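You operate a simulated robot arm through the tools that you are given. There is no shell and no other tool. Be economical: measure what you need, move in short steps, check, and stop when the job is done.

The job below is to be done with a simulated robot arm. You get a single attempt, and the scene is never put back.

## Task
Put one of the refill packs from the top of the small work table on top of the dough lump.
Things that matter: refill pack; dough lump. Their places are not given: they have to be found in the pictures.

It is judged by the outcome, as a careful person would: the job done as asked, and still so three seconds after it is handed in. It fails if anything else is knocked over, pushed out of place, dropped, spilled or broken.

## Robot
A 6-joint arm with a two-finger parallel gripper, fixed in place. Base frame: the origin is at the foot of the arm, x ahead of it, y to its left, z up; the work surface is at about z = 0.78. Units: m, rad, N and s.
With the tool pointing down near the work surface it reaches from about 0.26 to 0.68 m from the base axis. Its first joint turns from -1.152 to 1.152 rad. Payload 2.9 kg.
The TCP is the grasp point between the finger pads, 0.03 m short of the fingertips. In the tool frame z runs along the fingers and y along their closing line. Largest opening 0.11 m; finger width 0.02, thickness 0.01; the body of the gripper, 0.048 by 0.112 m, starts 0.055 m behind the TCP.
Orientation is that of the tool frame in the base frame, as [roll, pitch, yaw] about the fixed x, y, z axes, in that order (R = Rz(yaw) Ry(pitch) Rx(roll)). With the fingers straight down and closing along the base's y, the tool's x points along the base's -x, its y along +y and its z along -z.

## Interface
- The arm moves only by the tool jog_arm. Its argument "steps" is a list of rows, each an object of numbers (a shift or turn left out is 0, a gripper value left out holds the last): "dx", "dy", "dz": the shift along the tool's x, y, z in units of 300 mm (1.0 is 300 mm); "twist": the turn about the tool's z in units of 120 degrees (1.0 is 120 degrees); "fingers": the finger opening in m, from 0 to 0.11. In form: [{"dx": .., "dy": .., "dz": .., "twist": .., "fingers": ..}, ...]. A call has 1 to 10 rows; each row is the pose to reach, as a shift and turn from the pose commanded when the call began, along the tool's axes at that moment. A call with a number of a shift or a turn outside -1 to 1 is refused whole. Each row takes 0.2 s and may step no farther than 0.05 m and 0.15 rad from the row before; otherwise, or with a gripper value out of range, the whole call is refused. A pose out of reach is approached as far as the arm can. The call stops where the force on the tool passes 40 N (or 10 N more than at its start, if that is more) or the arm is blocked; 0.2 s more then pass. The fingers move at their own pace (about 0.108 m/s each) and stop on an object; they squeeze with about 34 N. The grip force told is the motor's: it shows also when the fingers shut on nothing. Time passes only in rows, and 0.2 s behind the last, so rows that repeat a pose let the fingers close. It gives the time, the measured TCP pose, the force on the tool (base axes), the opening and the grip force at its end, in the units of the frame above (readings bear some noise), and new pictures: "views" is both (left out), scene, wrist or none.
- Cameras (640 x 400 px; columns grow to the right, rows downward): "scene" is fixed at [0.0335, 0.4123, 1.3906]; the picture's right is [-0.99, -0.13, 0.00], its down [-0.07, 0.52, -0.85] and it looks along [0.11, -0.85, -0.52] (base axes); focal length 340 px, centre (320, 200). "wrist" rides on the gripper at [-0.036, 0, -0.057] in the tool frame; the picture's right is [0.00, -1.00, 0.00], its down [0.97, 0.00, -0.24] and it looks along [0.24, 0.00, 0.97] (tool axes); focal length 218 px, centre (320, 200).
- pixel_to_xyz(camera, pixels): for up to 12 pixels [column, row] of the newest picture of that camera ("zoom" is the newest enlarged one), the place [x, y, z] in the base frame of the surface seen there, good to about 0.002 m. It takes no simulated time.
- enlarge(camera, box): a new picture of the part [left, top, right, bottom] of that camera's present view, enlarged. It takes no simulated time.
- hand_in(): hands the job in; it is judged then, once.

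Work in short steps. Measure before you move; look again where a grasp or a placing could have gone wrong, and mend it. You have 60 turns and 120 pictures in all, those below and enlarged ones among them. Open the gripper and draw the arm clear of the work before you hand the job in, unless the task says otherwise; then end with one line.

The tools are called after "Call:" as a command line: name --argument value ..., lists and objects as JSON in quotes. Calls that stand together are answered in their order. jog_arm: Moves the arm, as the interface text tells. Its arguments: {"type":"object","properties":{"steps":{"type":"array"},"views":{"type":"string","enum":["both","scene","wrist","none"]}},"required":["steps"]} The other tools are called the same way: pixel_to_xyz (camera, pixels) gives the place of the surface under pixels of a picture; enlarge (camera, box) takes an enlarged picture of a part of a camera's view; hand_in () hands the job in.

At the start:

```text
time: 0.0
tcp_pos: [0.3387, -0.4009, 1.0843]
tool_rot: [3.141, 0.001, 3.14]
force: [-0.6, -0.2, 0.1]
opening: 0.1101
gripper_force: 0.0
```

scene: 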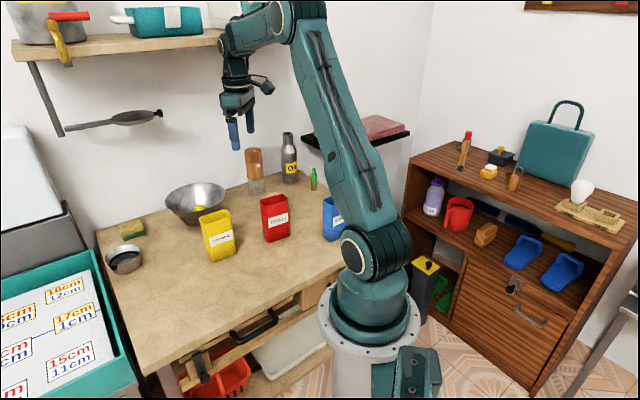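
wrist: 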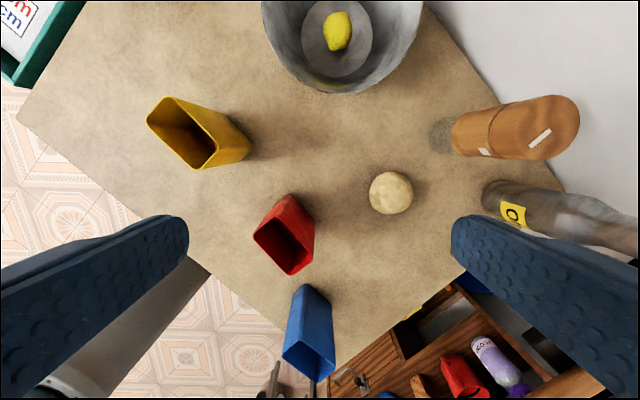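

The wrist picture shows a cream ball at (391,192), probably the dough lump, and yellow, red and blue containers. I'll enlarge to identify them.

Call:
enlarge --camera "scene" --box '[90, 130, 370, 305]'

Call:
enlarge --camera "wrist" --box '[130, 60, 450, 260]'

Call:
enlarge --camera "scene" --box '[400, 90, 640, 240]'

```text
2.29 times, centred on (230, 218) of scene
```

zoom: 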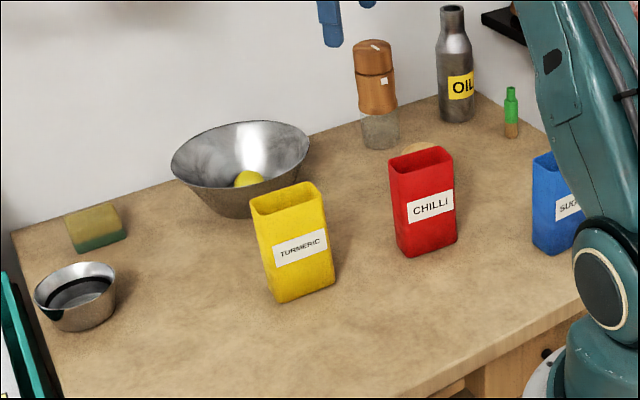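

```text
2.00 times, centred on (290, 160) of wrist
```

zoom: 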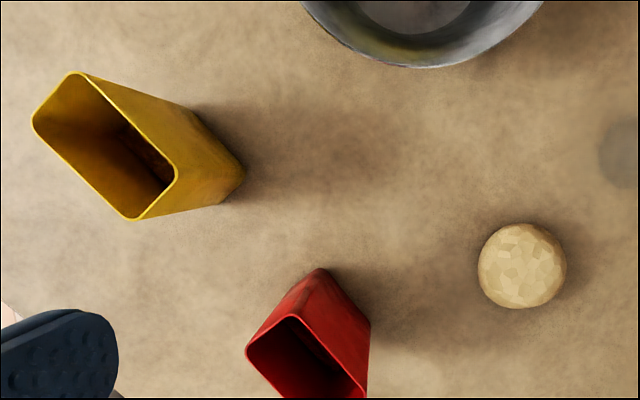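

```text
2.67 times, centred on (520, 165) of scene
```

zoom: 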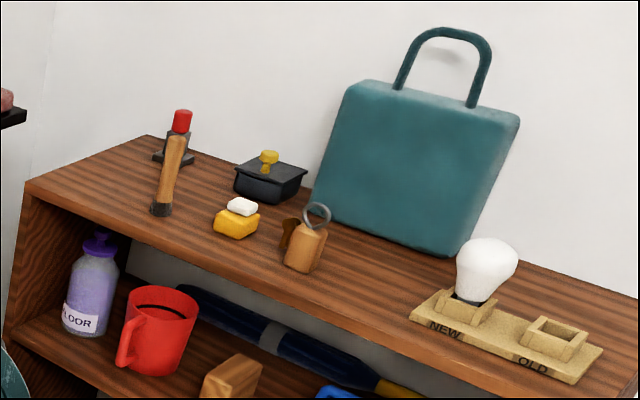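

The packs are Turmeric, Chilli and Sugar pouches on the table, and the dough lump is the faceted ball. I'll measure points on the packs and the dough.

Call:
pixel_to_xyz --camera "wrist" --pixels '[[391, 192], [372, 192], [409, 192], [391, 174], [391, 211], [286, 198], [313, 232], [290, 274], [255, 235], [285, 245], [350, 230], [314, 195]]'

Call:
pixel_to_xyz --camera "scene" --pixels '[[260, 199], [287, 195], [277, 208], [267, 241], [290, 236], [201, 215], [230, 212], [212, 222], [211, 261], [236, 252], [272, 196], [275, 194]]'

Call:
pixel_to_xyz --camera "wrist" --pixels '[[147, 122], [166, 97], [217, 150], [197, 169], [182, 133], [250, 145], [243, 160], [303, 287], [330, 305], [335, 352], [320, 380], [283, 352]]'

```text
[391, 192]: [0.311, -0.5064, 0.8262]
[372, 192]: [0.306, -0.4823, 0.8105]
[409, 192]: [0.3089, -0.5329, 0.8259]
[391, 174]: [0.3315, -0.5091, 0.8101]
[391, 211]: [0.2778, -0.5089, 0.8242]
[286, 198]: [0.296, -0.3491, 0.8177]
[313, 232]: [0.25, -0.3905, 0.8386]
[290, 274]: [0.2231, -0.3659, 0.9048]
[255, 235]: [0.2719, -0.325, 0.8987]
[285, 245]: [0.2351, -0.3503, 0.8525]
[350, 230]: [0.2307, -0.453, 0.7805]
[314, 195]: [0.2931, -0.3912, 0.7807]
```

```text
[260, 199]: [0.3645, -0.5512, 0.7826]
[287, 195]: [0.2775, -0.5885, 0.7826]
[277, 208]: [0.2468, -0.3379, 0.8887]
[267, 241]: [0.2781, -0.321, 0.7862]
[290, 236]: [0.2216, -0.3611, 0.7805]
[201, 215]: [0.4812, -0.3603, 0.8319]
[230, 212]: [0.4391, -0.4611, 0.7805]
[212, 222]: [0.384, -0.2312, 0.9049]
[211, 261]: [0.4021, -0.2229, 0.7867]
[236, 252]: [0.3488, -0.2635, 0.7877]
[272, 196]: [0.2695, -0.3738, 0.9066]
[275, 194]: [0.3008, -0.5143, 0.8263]
```

```text
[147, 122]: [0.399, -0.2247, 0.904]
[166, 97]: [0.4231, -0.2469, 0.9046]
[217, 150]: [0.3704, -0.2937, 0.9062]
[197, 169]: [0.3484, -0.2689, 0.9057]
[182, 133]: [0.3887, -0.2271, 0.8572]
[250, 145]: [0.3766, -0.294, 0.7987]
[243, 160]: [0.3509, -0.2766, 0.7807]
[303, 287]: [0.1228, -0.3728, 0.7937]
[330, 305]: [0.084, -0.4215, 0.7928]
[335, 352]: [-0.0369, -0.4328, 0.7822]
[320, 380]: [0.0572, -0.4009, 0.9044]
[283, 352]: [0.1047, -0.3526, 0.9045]
```

The dough top is near z=0.826 at about (0.305,-0.507), and the packs reach z≈0.905. I'll get the red rim and the tall neighbours (grinder, bottles) more accurately.

Call:
enlarge --camera "wrist" --box '[240, 180, 340, 290]'

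Call:
pixel_to_xyz --camera "scene" --pixels '[[254, 150], [247, 165], [261, 165], [257, 190], [288, 134], [290, 160], [297, 165], [290, 182], [313, 180], [280, 120], [330, 140], [265, 120]]'

Call:
pixel_to_xyz --camera "wrist" --pixels '[[380, 182], [400, 182], [380, 192], [400, 192], [380, 202], [400, 202], [391, 185], [391, 206], [405, 206], [377, 206], [391, 198], [403, 178]]'

```text
3.64 times, centred on (290, 235) of wrist
```

zoom: 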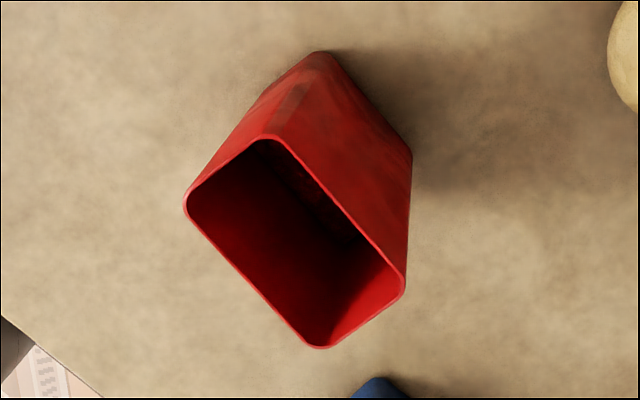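

```text
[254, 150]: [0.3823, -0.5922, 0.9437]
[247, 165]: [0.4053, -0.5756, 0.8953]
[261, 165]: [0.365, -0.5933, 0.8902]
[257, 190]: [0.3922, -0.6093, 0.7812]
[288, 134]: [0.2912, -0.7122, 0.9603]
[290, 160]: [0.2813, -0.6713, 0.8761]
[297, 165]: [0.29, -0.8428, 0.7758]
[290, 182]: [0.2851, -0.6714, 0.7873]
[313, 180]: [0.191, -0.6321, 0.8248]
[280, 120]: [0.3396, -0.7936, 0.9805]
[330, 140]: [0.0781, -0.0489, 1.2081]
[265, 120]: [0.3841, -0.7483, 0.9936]
```

```text
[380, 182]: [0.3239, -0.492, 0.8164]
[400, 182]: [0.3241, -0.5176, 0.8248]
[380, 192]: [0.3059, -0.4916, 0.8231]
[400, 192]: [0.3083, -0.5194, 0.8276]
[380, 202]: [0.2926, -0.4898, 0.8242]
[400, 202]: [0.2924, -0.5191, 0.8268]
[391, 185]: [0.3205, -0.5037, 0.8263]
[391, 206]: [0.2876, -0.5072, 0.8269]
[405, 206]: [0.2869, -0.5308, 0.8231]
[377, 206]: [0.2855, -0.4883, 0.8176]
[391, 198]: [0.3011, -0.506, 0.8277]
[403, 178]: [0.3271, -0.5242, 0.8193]
```

The dough cap is nearly flat, centred near (0.303,-0.511) with its top at 0.828. Now the red rim corners in the zoom: (187,205), (270,138), (403,285), (318,346).

Call:
pixel_to_xyz --camera "zoom" --pixels '[[186, 205], [268, 138], [404, 283], [318, 347], [228, 168], [338, 206], [362, 320], [250, 282], [318, 53], [411, 155], [368, 105], [342, 202]]'

```text
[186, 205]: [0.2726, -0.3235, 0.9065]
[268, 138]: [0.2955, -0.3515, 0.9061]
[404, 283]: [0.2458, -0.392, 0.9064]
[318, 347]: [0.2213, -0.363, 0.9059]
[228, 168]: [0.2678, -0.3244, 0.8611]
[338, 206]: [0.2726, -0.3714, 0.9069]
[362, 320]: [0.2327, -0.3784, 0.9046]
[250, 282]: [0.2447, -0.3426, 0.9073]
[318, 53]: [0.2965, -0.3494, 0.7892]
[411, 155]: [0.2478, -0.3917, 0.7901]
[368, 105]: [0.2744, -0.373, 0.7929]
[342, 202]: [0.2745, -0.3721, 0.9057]
```

The red pack centre is (0.259,-0.3575), 37 mm wide with closing direction ≈129.5°. I'll move over it, twist -0.33, and come down to just above the rim with open fingers.

Call:
jog_arm --steps '[{"dx": 0.044, "dy": 0.024, "twist": -0.055, "fingers": 0.11}, {"dx": 0.089, "dy": 0.048, "twist": -0.11}, {"dx": 0.133, "dy": 0.073, "twist": -0.165}, {"dx": 0.178, "dy": 0.097, "twist": -0.22}, {"dx": 0.222, "dy": 0.121, "twist": -0.275}, {"dx": 0.266, "dy": 0.145, "twist": -0.329}, {"dx": 0.266, "dy": 0.145, "dz": 0.14, "twist": -0.329}, {"dx": 0.266, "dy": 0.145, "dz": 0.28, "twist": -0.329}, {"dx": 0.266, "dy": 0.145, "dz": 0.4, "twist": -0.329}, {"dx": 0.266, "dy": 0.145, "dz": 0.4, "twist": -0.329}]'

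```text
time: 2.2
tcp_pos: [0.2592, -0.354, 0.9656]
tool_rot: [-3.141, -0.001, -2.451]
force: [1.1, 0.5, 0.3]
opening: 0.1098
gripper_force: 0.1
```

scene: 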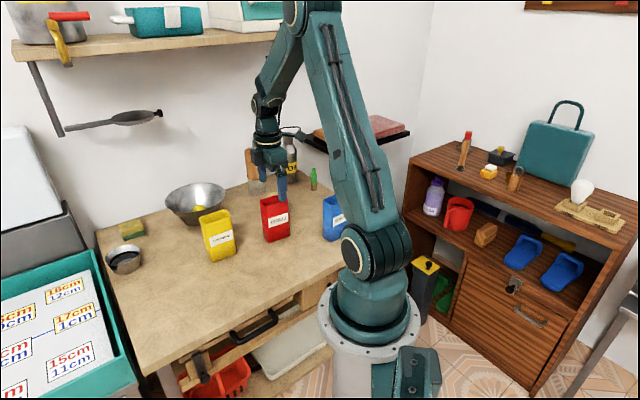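
wrist: 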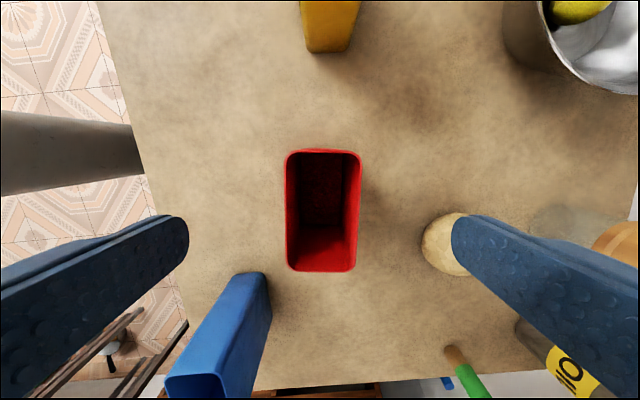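

Fingers straddle the red pack, rim centred at about column 323 between the pads and square to them. I descend to TCP z≈0.878 with a tiny correction, then close.

Call:
jog_arm --steps '[{"dx": 0.007, "dy": -0.007, "dz": 0.08}, {"dx": 0.007, "dy": -0.007, "dz": 0.16}, {"dx": 0.007, "dy": -0.007, "dz": 0.23}, {"dx": 0.007, "dy": -0.007, "dz": 0.29}, {"dx": 0.007, "dy": -0.007, "dz": 0.29}, {"dx": 0.007, "dy": -0.007, "dz": 0.29, "fingers": 0.05}, {"dx": 0.007, "dy": -0.007, "dz": 0.29, "fingers": 0.05}, {"dx": 0.007, "dy": -0.007, "dz": 0.29, "fingers": 0.05}]'

```text
time: 4.0
tcp_pos: [0.2578, -0.3593, 0.8769]
tool_rot: [3.139, -0.001, -2.453]
force: [-0.8, 0.3, 0.3]
opening: 0.0501
gripper_force: 0.0
```

scene: 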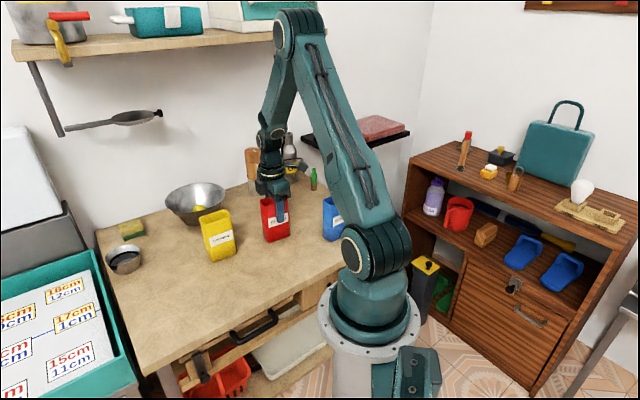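
wrist: 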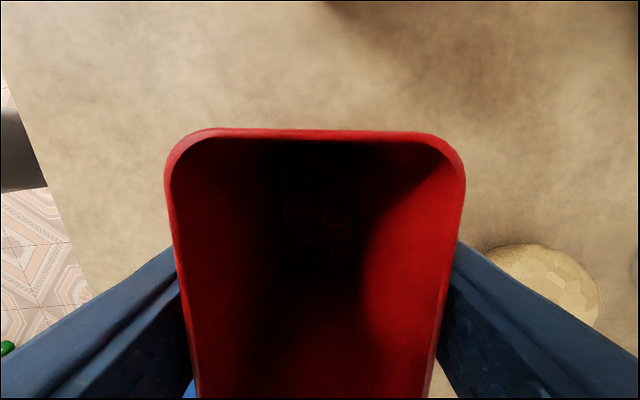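

The fingers are on both sides of the pack without contact. I close fully and then lift a little to test the grip.

Call:
jog_arm --steps '[{"fingers": 0.03}, {"fingers": 0.02}, {"fingers": 0.0}, {"fingers": 0.0}, {"fingers": 0.0}, {"dz": -0.03}, {"dz": -0.06}, {"dz": -0.1}, {"dz": -0.1}]'

```text
time: 6.0
tcp_pos: [0.2584, -0.3603, 0.906]
tool_rot: [3.141, 0.001, -2.452]
force: [0.4, 0.9, -0.5]
opening: 0.0413
gripper_force: 34.2
```

scene: 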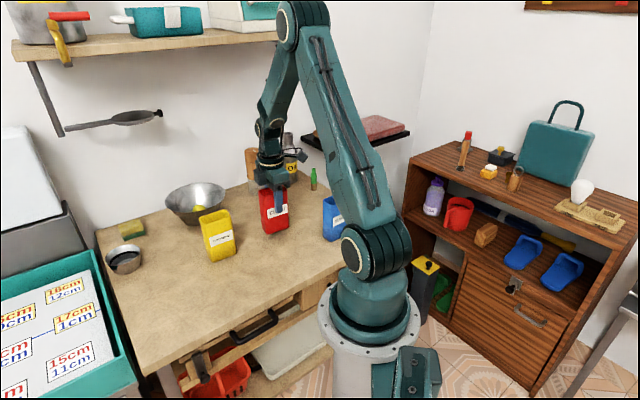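
wrist: 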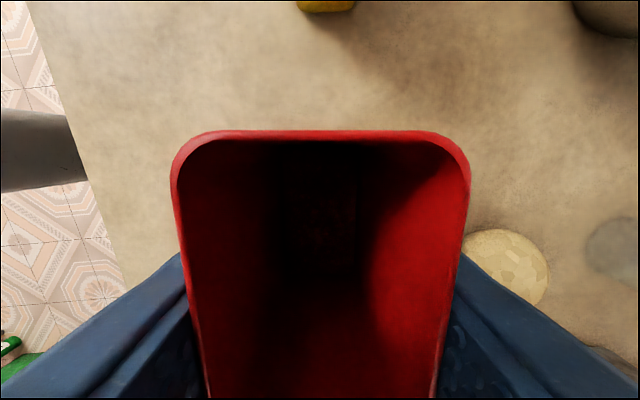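

The pack is held (opening 0.041, 34 N) and lifted clear. I raise it to TCP z≈0.986, then move above the dough at (0.302,-0.512).

Call:
jog_arm --steps '[{"dz": -0.13}, {"dz": -0.267}, {"dx": 0.03, "dy": -0.07, "dz": -0.267}, {"dx": 0.07, "dy": -0.16, "dz": -0.267}, {"dx": 0.105, "dy": -0.24, "dz": -0.267}, {"dx": 0.14, "dy": -0.32, "dz": -0.267}, {"dx": 0.175, "dy": -0.4, "dz": -0.267}, {"dx": 0.2, "dy": -0.457, "dz": -0.267}, {"dx": 0.211, "dy": -0.482, "dz": -0.267}, {"dx": 0.211, "dy": -0.482, "dz": -0.267}]'

Call:
enlarge --camera "scene" --box '[200, 110, 360, 210]'

```text
time: 8.2
tcp_pos: [0.3012, -0.51, 0.9857]
tool_rot: [3.14, 0.0, -2.452]
force: [0.8, -0.2, -1.4]
opening: 0.0415
gripper_force: 33.7
```

scene: 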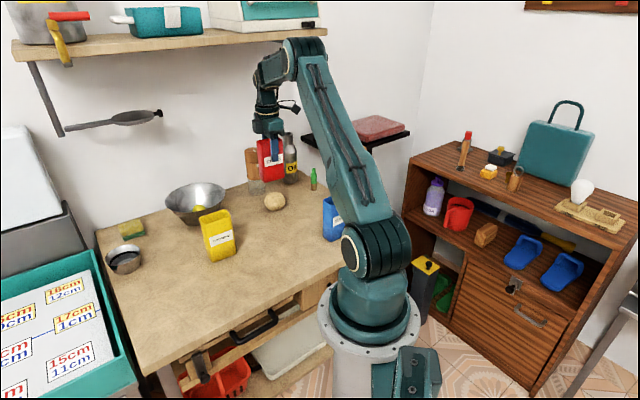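
wrist: 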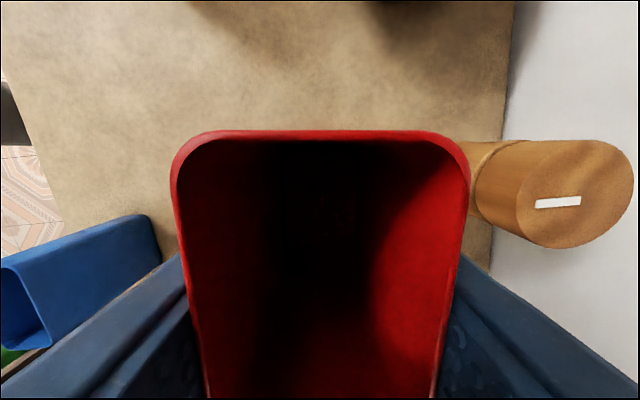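

```text
4.00 times, centred on (280, 160) of scene
```

zoom: 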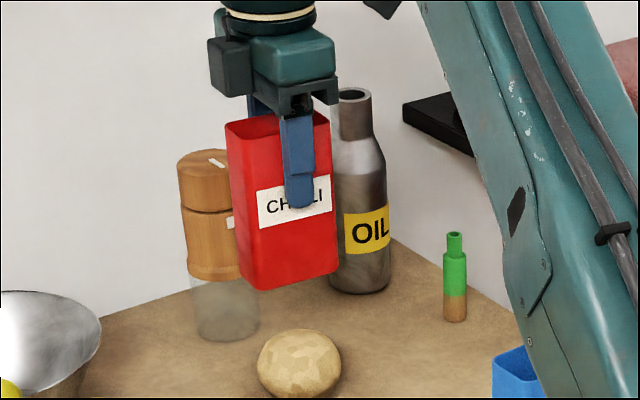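

Pack hangs above the dough, which is now fully visible in the zoom (257–341, 329–398). I measure the dough and the pack's lower edge.

Call:
pixel_to_xyz --camera "zoom" --pixels '[[299, 345], [275, 345], [325, 345], [299, 335], [299, 360], [260, 368], [338, 368], [299, 333], [262, 288], [336, 270], [239, 276], [299, 375]]'

Call:
pixel_to_xyz --camera "zoom" --pixels '[[285, 340], [312, 340], [285, 350], [312, 350], [270, 355], [328, 355], [299, 350], [299, 355], [228, 127], [265, 146], [330, 130], [262, 280]]'

```text
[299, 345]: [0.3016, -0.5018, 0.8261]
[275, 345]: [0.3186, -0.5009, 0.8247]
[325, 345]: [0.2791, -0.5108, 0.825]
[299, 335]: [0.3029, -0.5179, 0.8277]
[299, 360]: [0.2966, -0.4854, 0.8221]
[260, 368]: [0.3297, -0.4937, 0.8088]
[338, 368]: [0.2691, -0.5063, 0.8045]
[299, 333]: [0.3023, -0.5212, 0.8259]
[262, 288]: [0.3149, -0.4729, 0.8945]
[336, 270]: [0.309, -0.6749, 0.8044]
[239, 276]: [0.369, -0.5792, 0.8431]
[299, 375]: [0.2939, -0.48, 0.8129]
```

```text
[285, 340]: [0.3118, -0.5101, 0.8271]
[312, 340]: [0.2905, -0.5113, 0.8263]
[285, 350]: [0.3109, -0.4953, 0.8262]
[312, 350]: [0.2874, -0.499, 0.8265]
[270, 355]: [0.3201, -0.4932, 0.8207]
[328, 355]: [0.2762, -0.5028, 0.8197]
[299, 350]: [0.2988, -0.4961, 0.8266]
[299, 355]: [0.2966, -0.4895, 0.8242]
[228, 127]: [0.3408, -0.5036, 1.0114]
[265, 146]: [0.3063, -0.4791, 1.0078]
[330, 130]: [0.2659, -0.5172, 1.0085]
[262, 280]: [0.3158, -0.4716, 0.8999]
```

Dough centre ≈(0.300,-0.508), top 0.827–0.828; pack centre ≈(0.3026,-0.509), base ≈0.889. I nudge 2 mm and lower to just above contact.

Call:
jog_arm --steps '[{"dx": 0.003, "dy": 0.007, "dz": 0.06}, {"dx": 0.003, "dy": 0.007, "dz": 0.12}, {"dx": 0.003, "dy": 0.007, "dz": 0.16}, {"dx": 0.003, "dy": 0.007, "dz": 0.185}, {"dx": 0.003, "dy": 0.007, "dz": 0.185}]' --views "none"

Call:
enlarge --camera "scene" --box '[220, 130, 332, 218]'

```text
time: 9.4
tcp_pos: [0.299, -0.5108, 0.9303]
tool_rot: [3.141, 0.0, -2.451]
force: [-0.7, -0.2, -1.2]
opening: 0.0417
gripper_force: 33.6
```

```text
4.55 times, centred on (276, 174) of scene
```

zoom: 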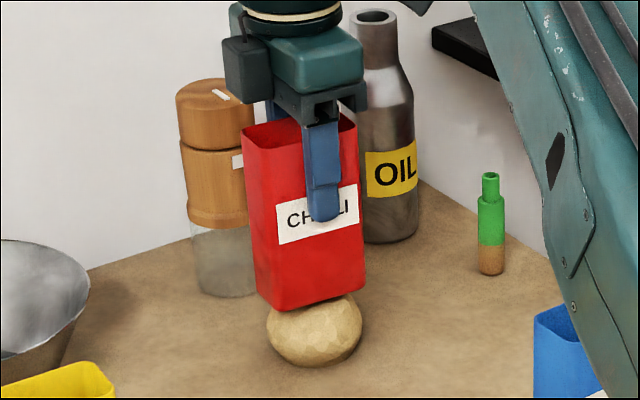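

The pack base sits a few mm above the dough and looks centred over it. I lower in small steps while watching the force.

Call:
jog_arm --steps '[{"dz": 0.005}, {"dz": 0.01}, {"dz": 0.015}, {"dz": 0.018}, {"dz": 0.018}]' --views "none"

```text
time: 10.6
tcp_pos: [0.2992, -0.5108, 0.9255]
tool_rot: [-3.141, 0.0, -2.453]
force: [0.0, -0.9, -0.4]
opening: 0.0417
gripper_force: 34.8
```

The z force went from -1.2 to about -0.4 N, so contact may be starting. I go on by about 1 mm at a time.

Call:
jog_arm --steps '[{"dz": 0.003}, {"dz": 0.003}]' --views "none"

Call:
enlarge --camera "scene" --box '[240, 160, 308, 216]'

```text
time: 11.2
tcp_pos: [0.2989, -0.5089, 0.9251]
tool_rot: [3.141, -0.001, -2.452]
force: [0.0, -1.1, -0.4]
opening: 0.0415
gripper_force: 34.2
```

```text
7.14 times, centred on (274, 188) of scene
```

zoom: 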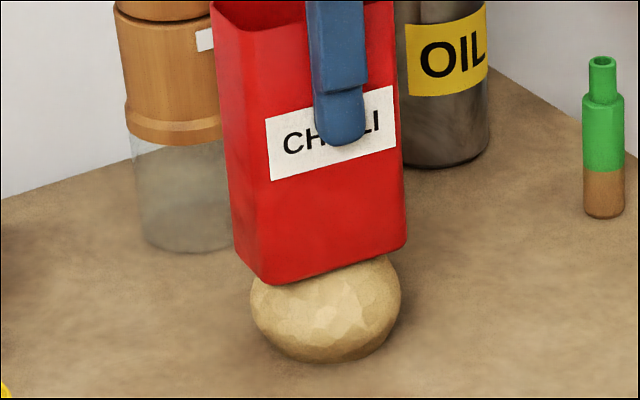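

Pack spans columns 233–407, dough 250–400: well centred. I keep lowering until clear contact.

Call:
jog_arm --steps '[{"dz": 0.003}, {"dz": 0.003}, {"dz": 0.003}]' --views "none"

```text
time: 12.0
tcp_pos: [0.2977, -0.5103, 0.9231]
tool_rot: [-3.139, -0.002, -2.453]
force: [0.0, 0.6, -1.0]
opening: 0.0414
gripper_force: 34.3
```

Call:
jog_arm --steps '[{"dz": 0.003}, {"dz": 0.003}, {"dz": 0.003}]' --views "none"

```text
time: 12.8
tcp_pos: [0.2983, -0.5105, 0.923]
tool_rot: [3.14, 0.0, -2.453]
force: [1.0, 0.2, 1.6]
opening: 0.0417
gripper_force: 34.1
```

Force z has turned to +1.6 N, suggesting first contact; one more 1 mm to confirm.

Call:
jog_arm --steps '[{"dz": 0.003}, {"dz": 0.003}, {"dz": 0.003}]' --views "none"

Call:
enlarge --camera "scene" --box '[240, 160, 308, 216]'

```text
time: 13.6
tcp_pos: [0.2977, -0.5103, 0.9218]
tool_rot: [-3.141, 0.0, -2.451]
force: [0.4, 0.0, 0.0]
opening: 0.0415
gripper_force: 34.1
```

```text
7.14 times, centred on (274, 188) of scene
```

zoom: 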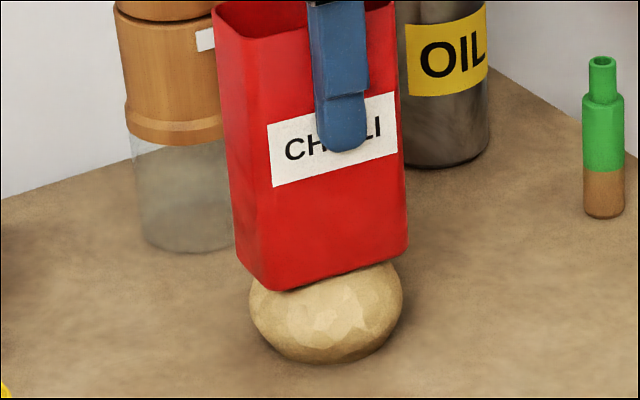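

The dough seems slightly squashed (now 249–403 wide) and base is at ≈0.825: contact made on soft dough. I press about 1 mm more to bed it flat, then see the force.

Call:
jog_arm --steps '[{"dz": 0.004}, {"dz": 0.004}, {"dz": 0.004}]' --views "none"

Call:
enlarge --camera "scene" --box '[240, 160, 308, 216]'

```text
time: 14.4
tcp_pos: [0.2988, -0.5114, 0.9204]
tool_rot: [-3.141, -0.001, -2.452]
force: [-1.4, -1.7, 2.7]
opening: 0.0415
gripper_force: 33.9
```

```text
7.14 times, centred on (274, 188) of scene
```

zoom: 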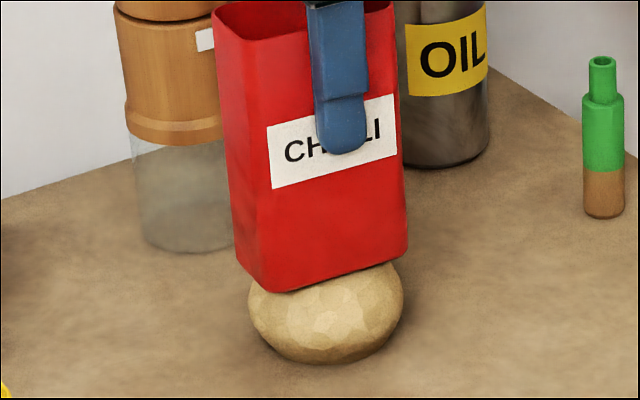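

Force +2.7 N: the pack rests on the dough. I open the fingers gently and look.

Call:
jog_arm --steps '[{"fingers": 0.04}, {"fingers": 0.043}, {"fingers": 0.046}, {"fingers": 0.05}, {"fingers": 0.05}]'

Call:
enlarge --camera "scene" --box '[220, 130, 332, 218]'

```text
time: 15.6
tcp_pos: [0.3006, -0.5106, 0.9209]
tool_rot: [3.139, 0.0, -2.452]
force: [-0.3, 0.2, -0.6]
opening: 0.0501
gripper_force: 0.0
```

scene: 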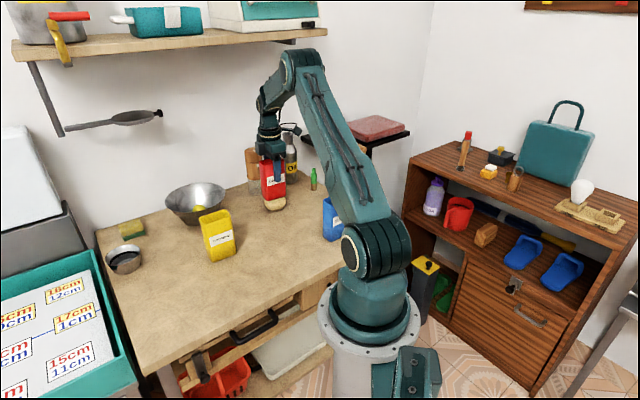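
wrist: 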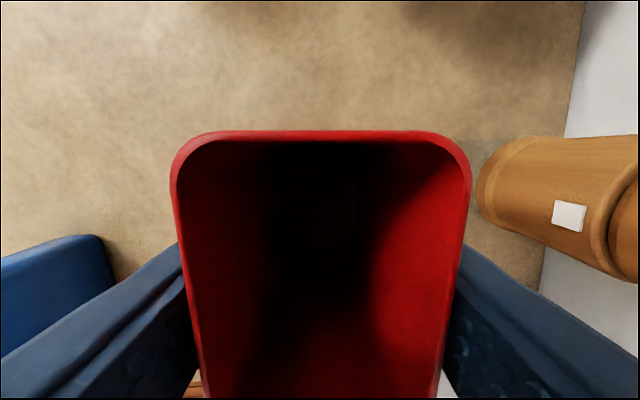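

```text
4.55 times, centred on (276, 174) of scene
```

zoom: 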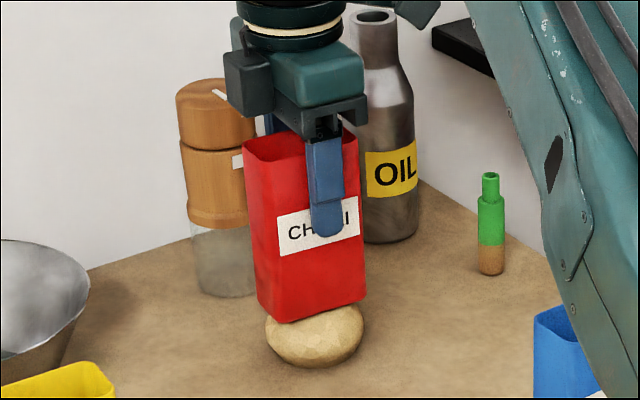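

The pack stands upright with the fingers about 4 mm off each side. I wait with the fingers as a cage and check it doesn't lean or creep.

Call:
jog_arm --steps '[{"fingers": 0.05}, {"fingers": 0.05}, {"fingers": 0.05}, {"fingers": 0.05}, {"fingers": 0.05}, {"fingers": 0.05}, {"fingers": 0.05}, {"fingers": 0.05}, {"fingers": 0.05}, {"fingers": 0.05}]' --views "wrist"

Call:
enlarge --camera "scene" --box '[220, 130, 332, 218]'

```text
time: 17.8
tcp_pos: [0.299, -0.509, 0.9199]
tool_rot: [-3.141, -0.001, -2.452]
force: [-0.5, 0.4, -0.5]
opening: 0.0499
gripper_force: 0.1
```

wrist: 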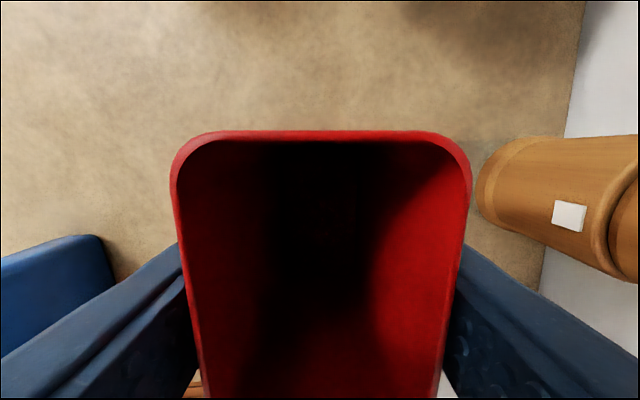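

```text
4.55 times, centred on (276, 174) of scene
```

zoom: 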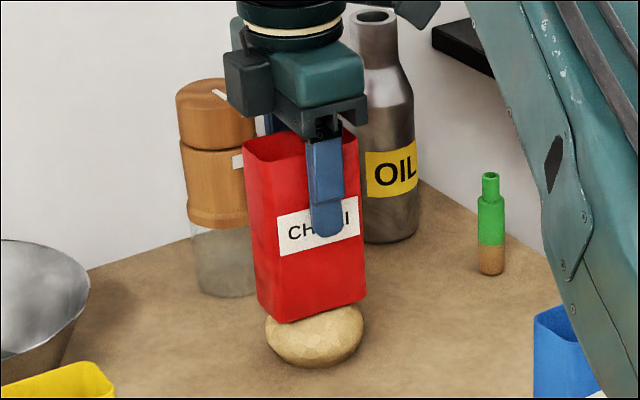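

Nothing moved in 2 s, so it is stable. I open to 0.07 (keeping off the grinder) and rise straight up.

Call:
jog_arm --steps '[{"fingers": 0.06}, {"fingers": 0.07}, {"fingers": 0.07}, {"dz": -0.05}, {"dz": -0.13}, {"dz": -0.25}, {"dz": -0.4}, {"dz": -0.5}, {"dz": -0.5}]'

Call:
enlarge --camera "scene" --box '[190, 120, 350, 248]'

```text
time: 19.8
tcp_pos: [0.2929, -0.5022, 1.0512]
tool_rot: [3.089, 0.009, -2.453]
force: [0.4, -0.1, -0.6]
opening: 0.0699
gripper_force: 0.0
```

scene: 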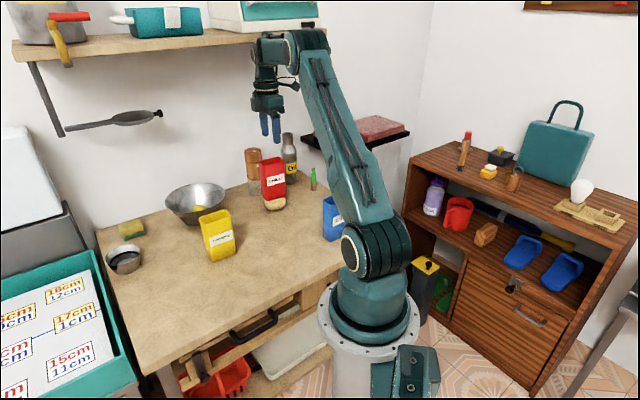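
wrist: 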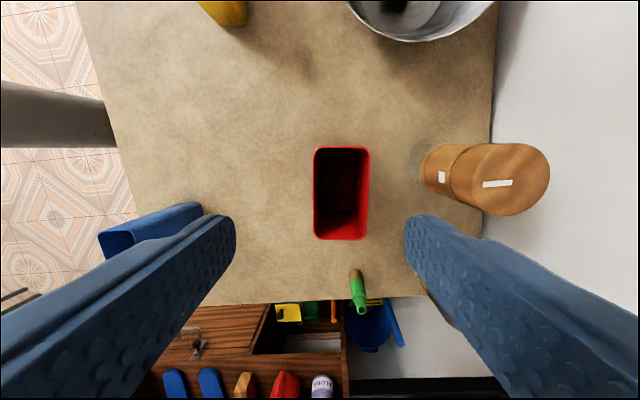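

```text
3.12 times, centred on (270, 184) of scene
```

zoom: 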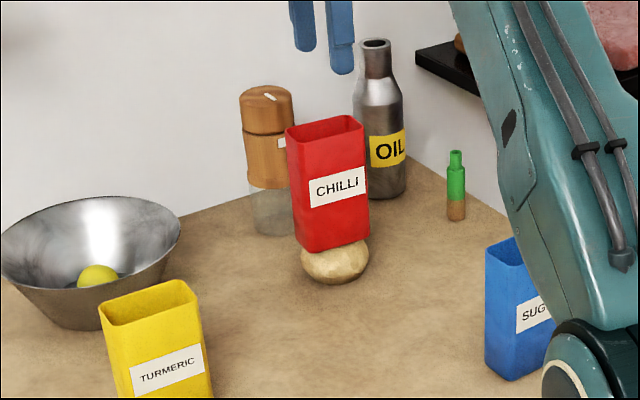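

The chilli pack stands alone on the dough, and other items are undisturbed. The arm hit its reach limit going up, so I draw back toward the base, away from the work, and recheck.

Call:
jog_arm --steps '[{"dy": 0.08}, {"dy": 0.2}, {"dy": 0.32}, {"dy": 0.4}, {"dy": 0.4}, {"dy": 0.4}, {"dy": 0.4}]' --views "scene"

Call:
enlarge --camera "scene" --box '[190, 120, 350, 248]'

```text
time: 21.4
tcp_pos: [0.2229, -0.4181, 1.0728]
tool_rot: [-3.141, 0.0, -2.451]
force: [-0.4, -0.5, -1.0]
opening: 0.07
gripper_force: 0.1
```

scene: 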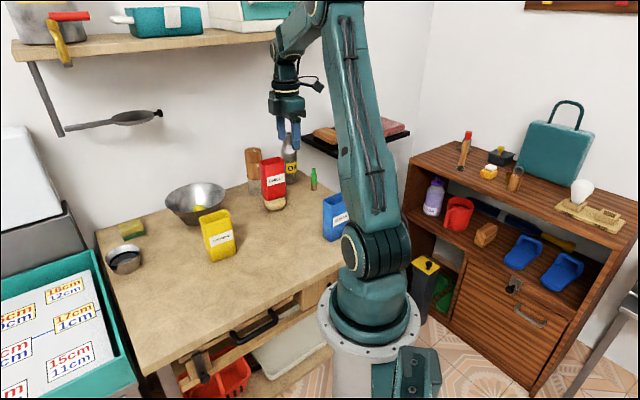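

```text
3.12 times, centred on (270, 184) of scene
```

zoom: 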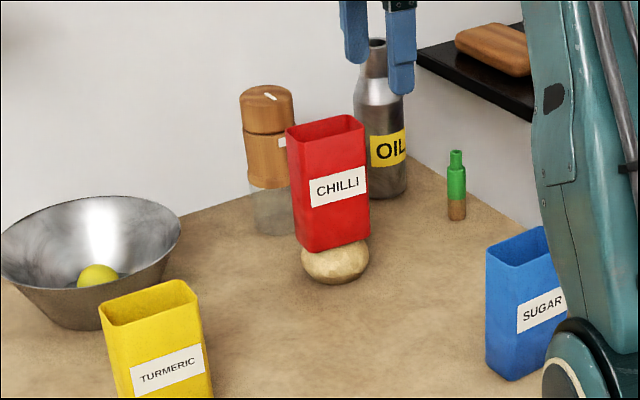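

The pack stays unchanged on the dough, the gripper is open and clear, so I hand in.

Call:
hand_in

```text
The job is handed in.
```

The chilli refill pack is standing on the dough lump; it stayed put after release, and nothing else looked disturbed when I handed the job in.
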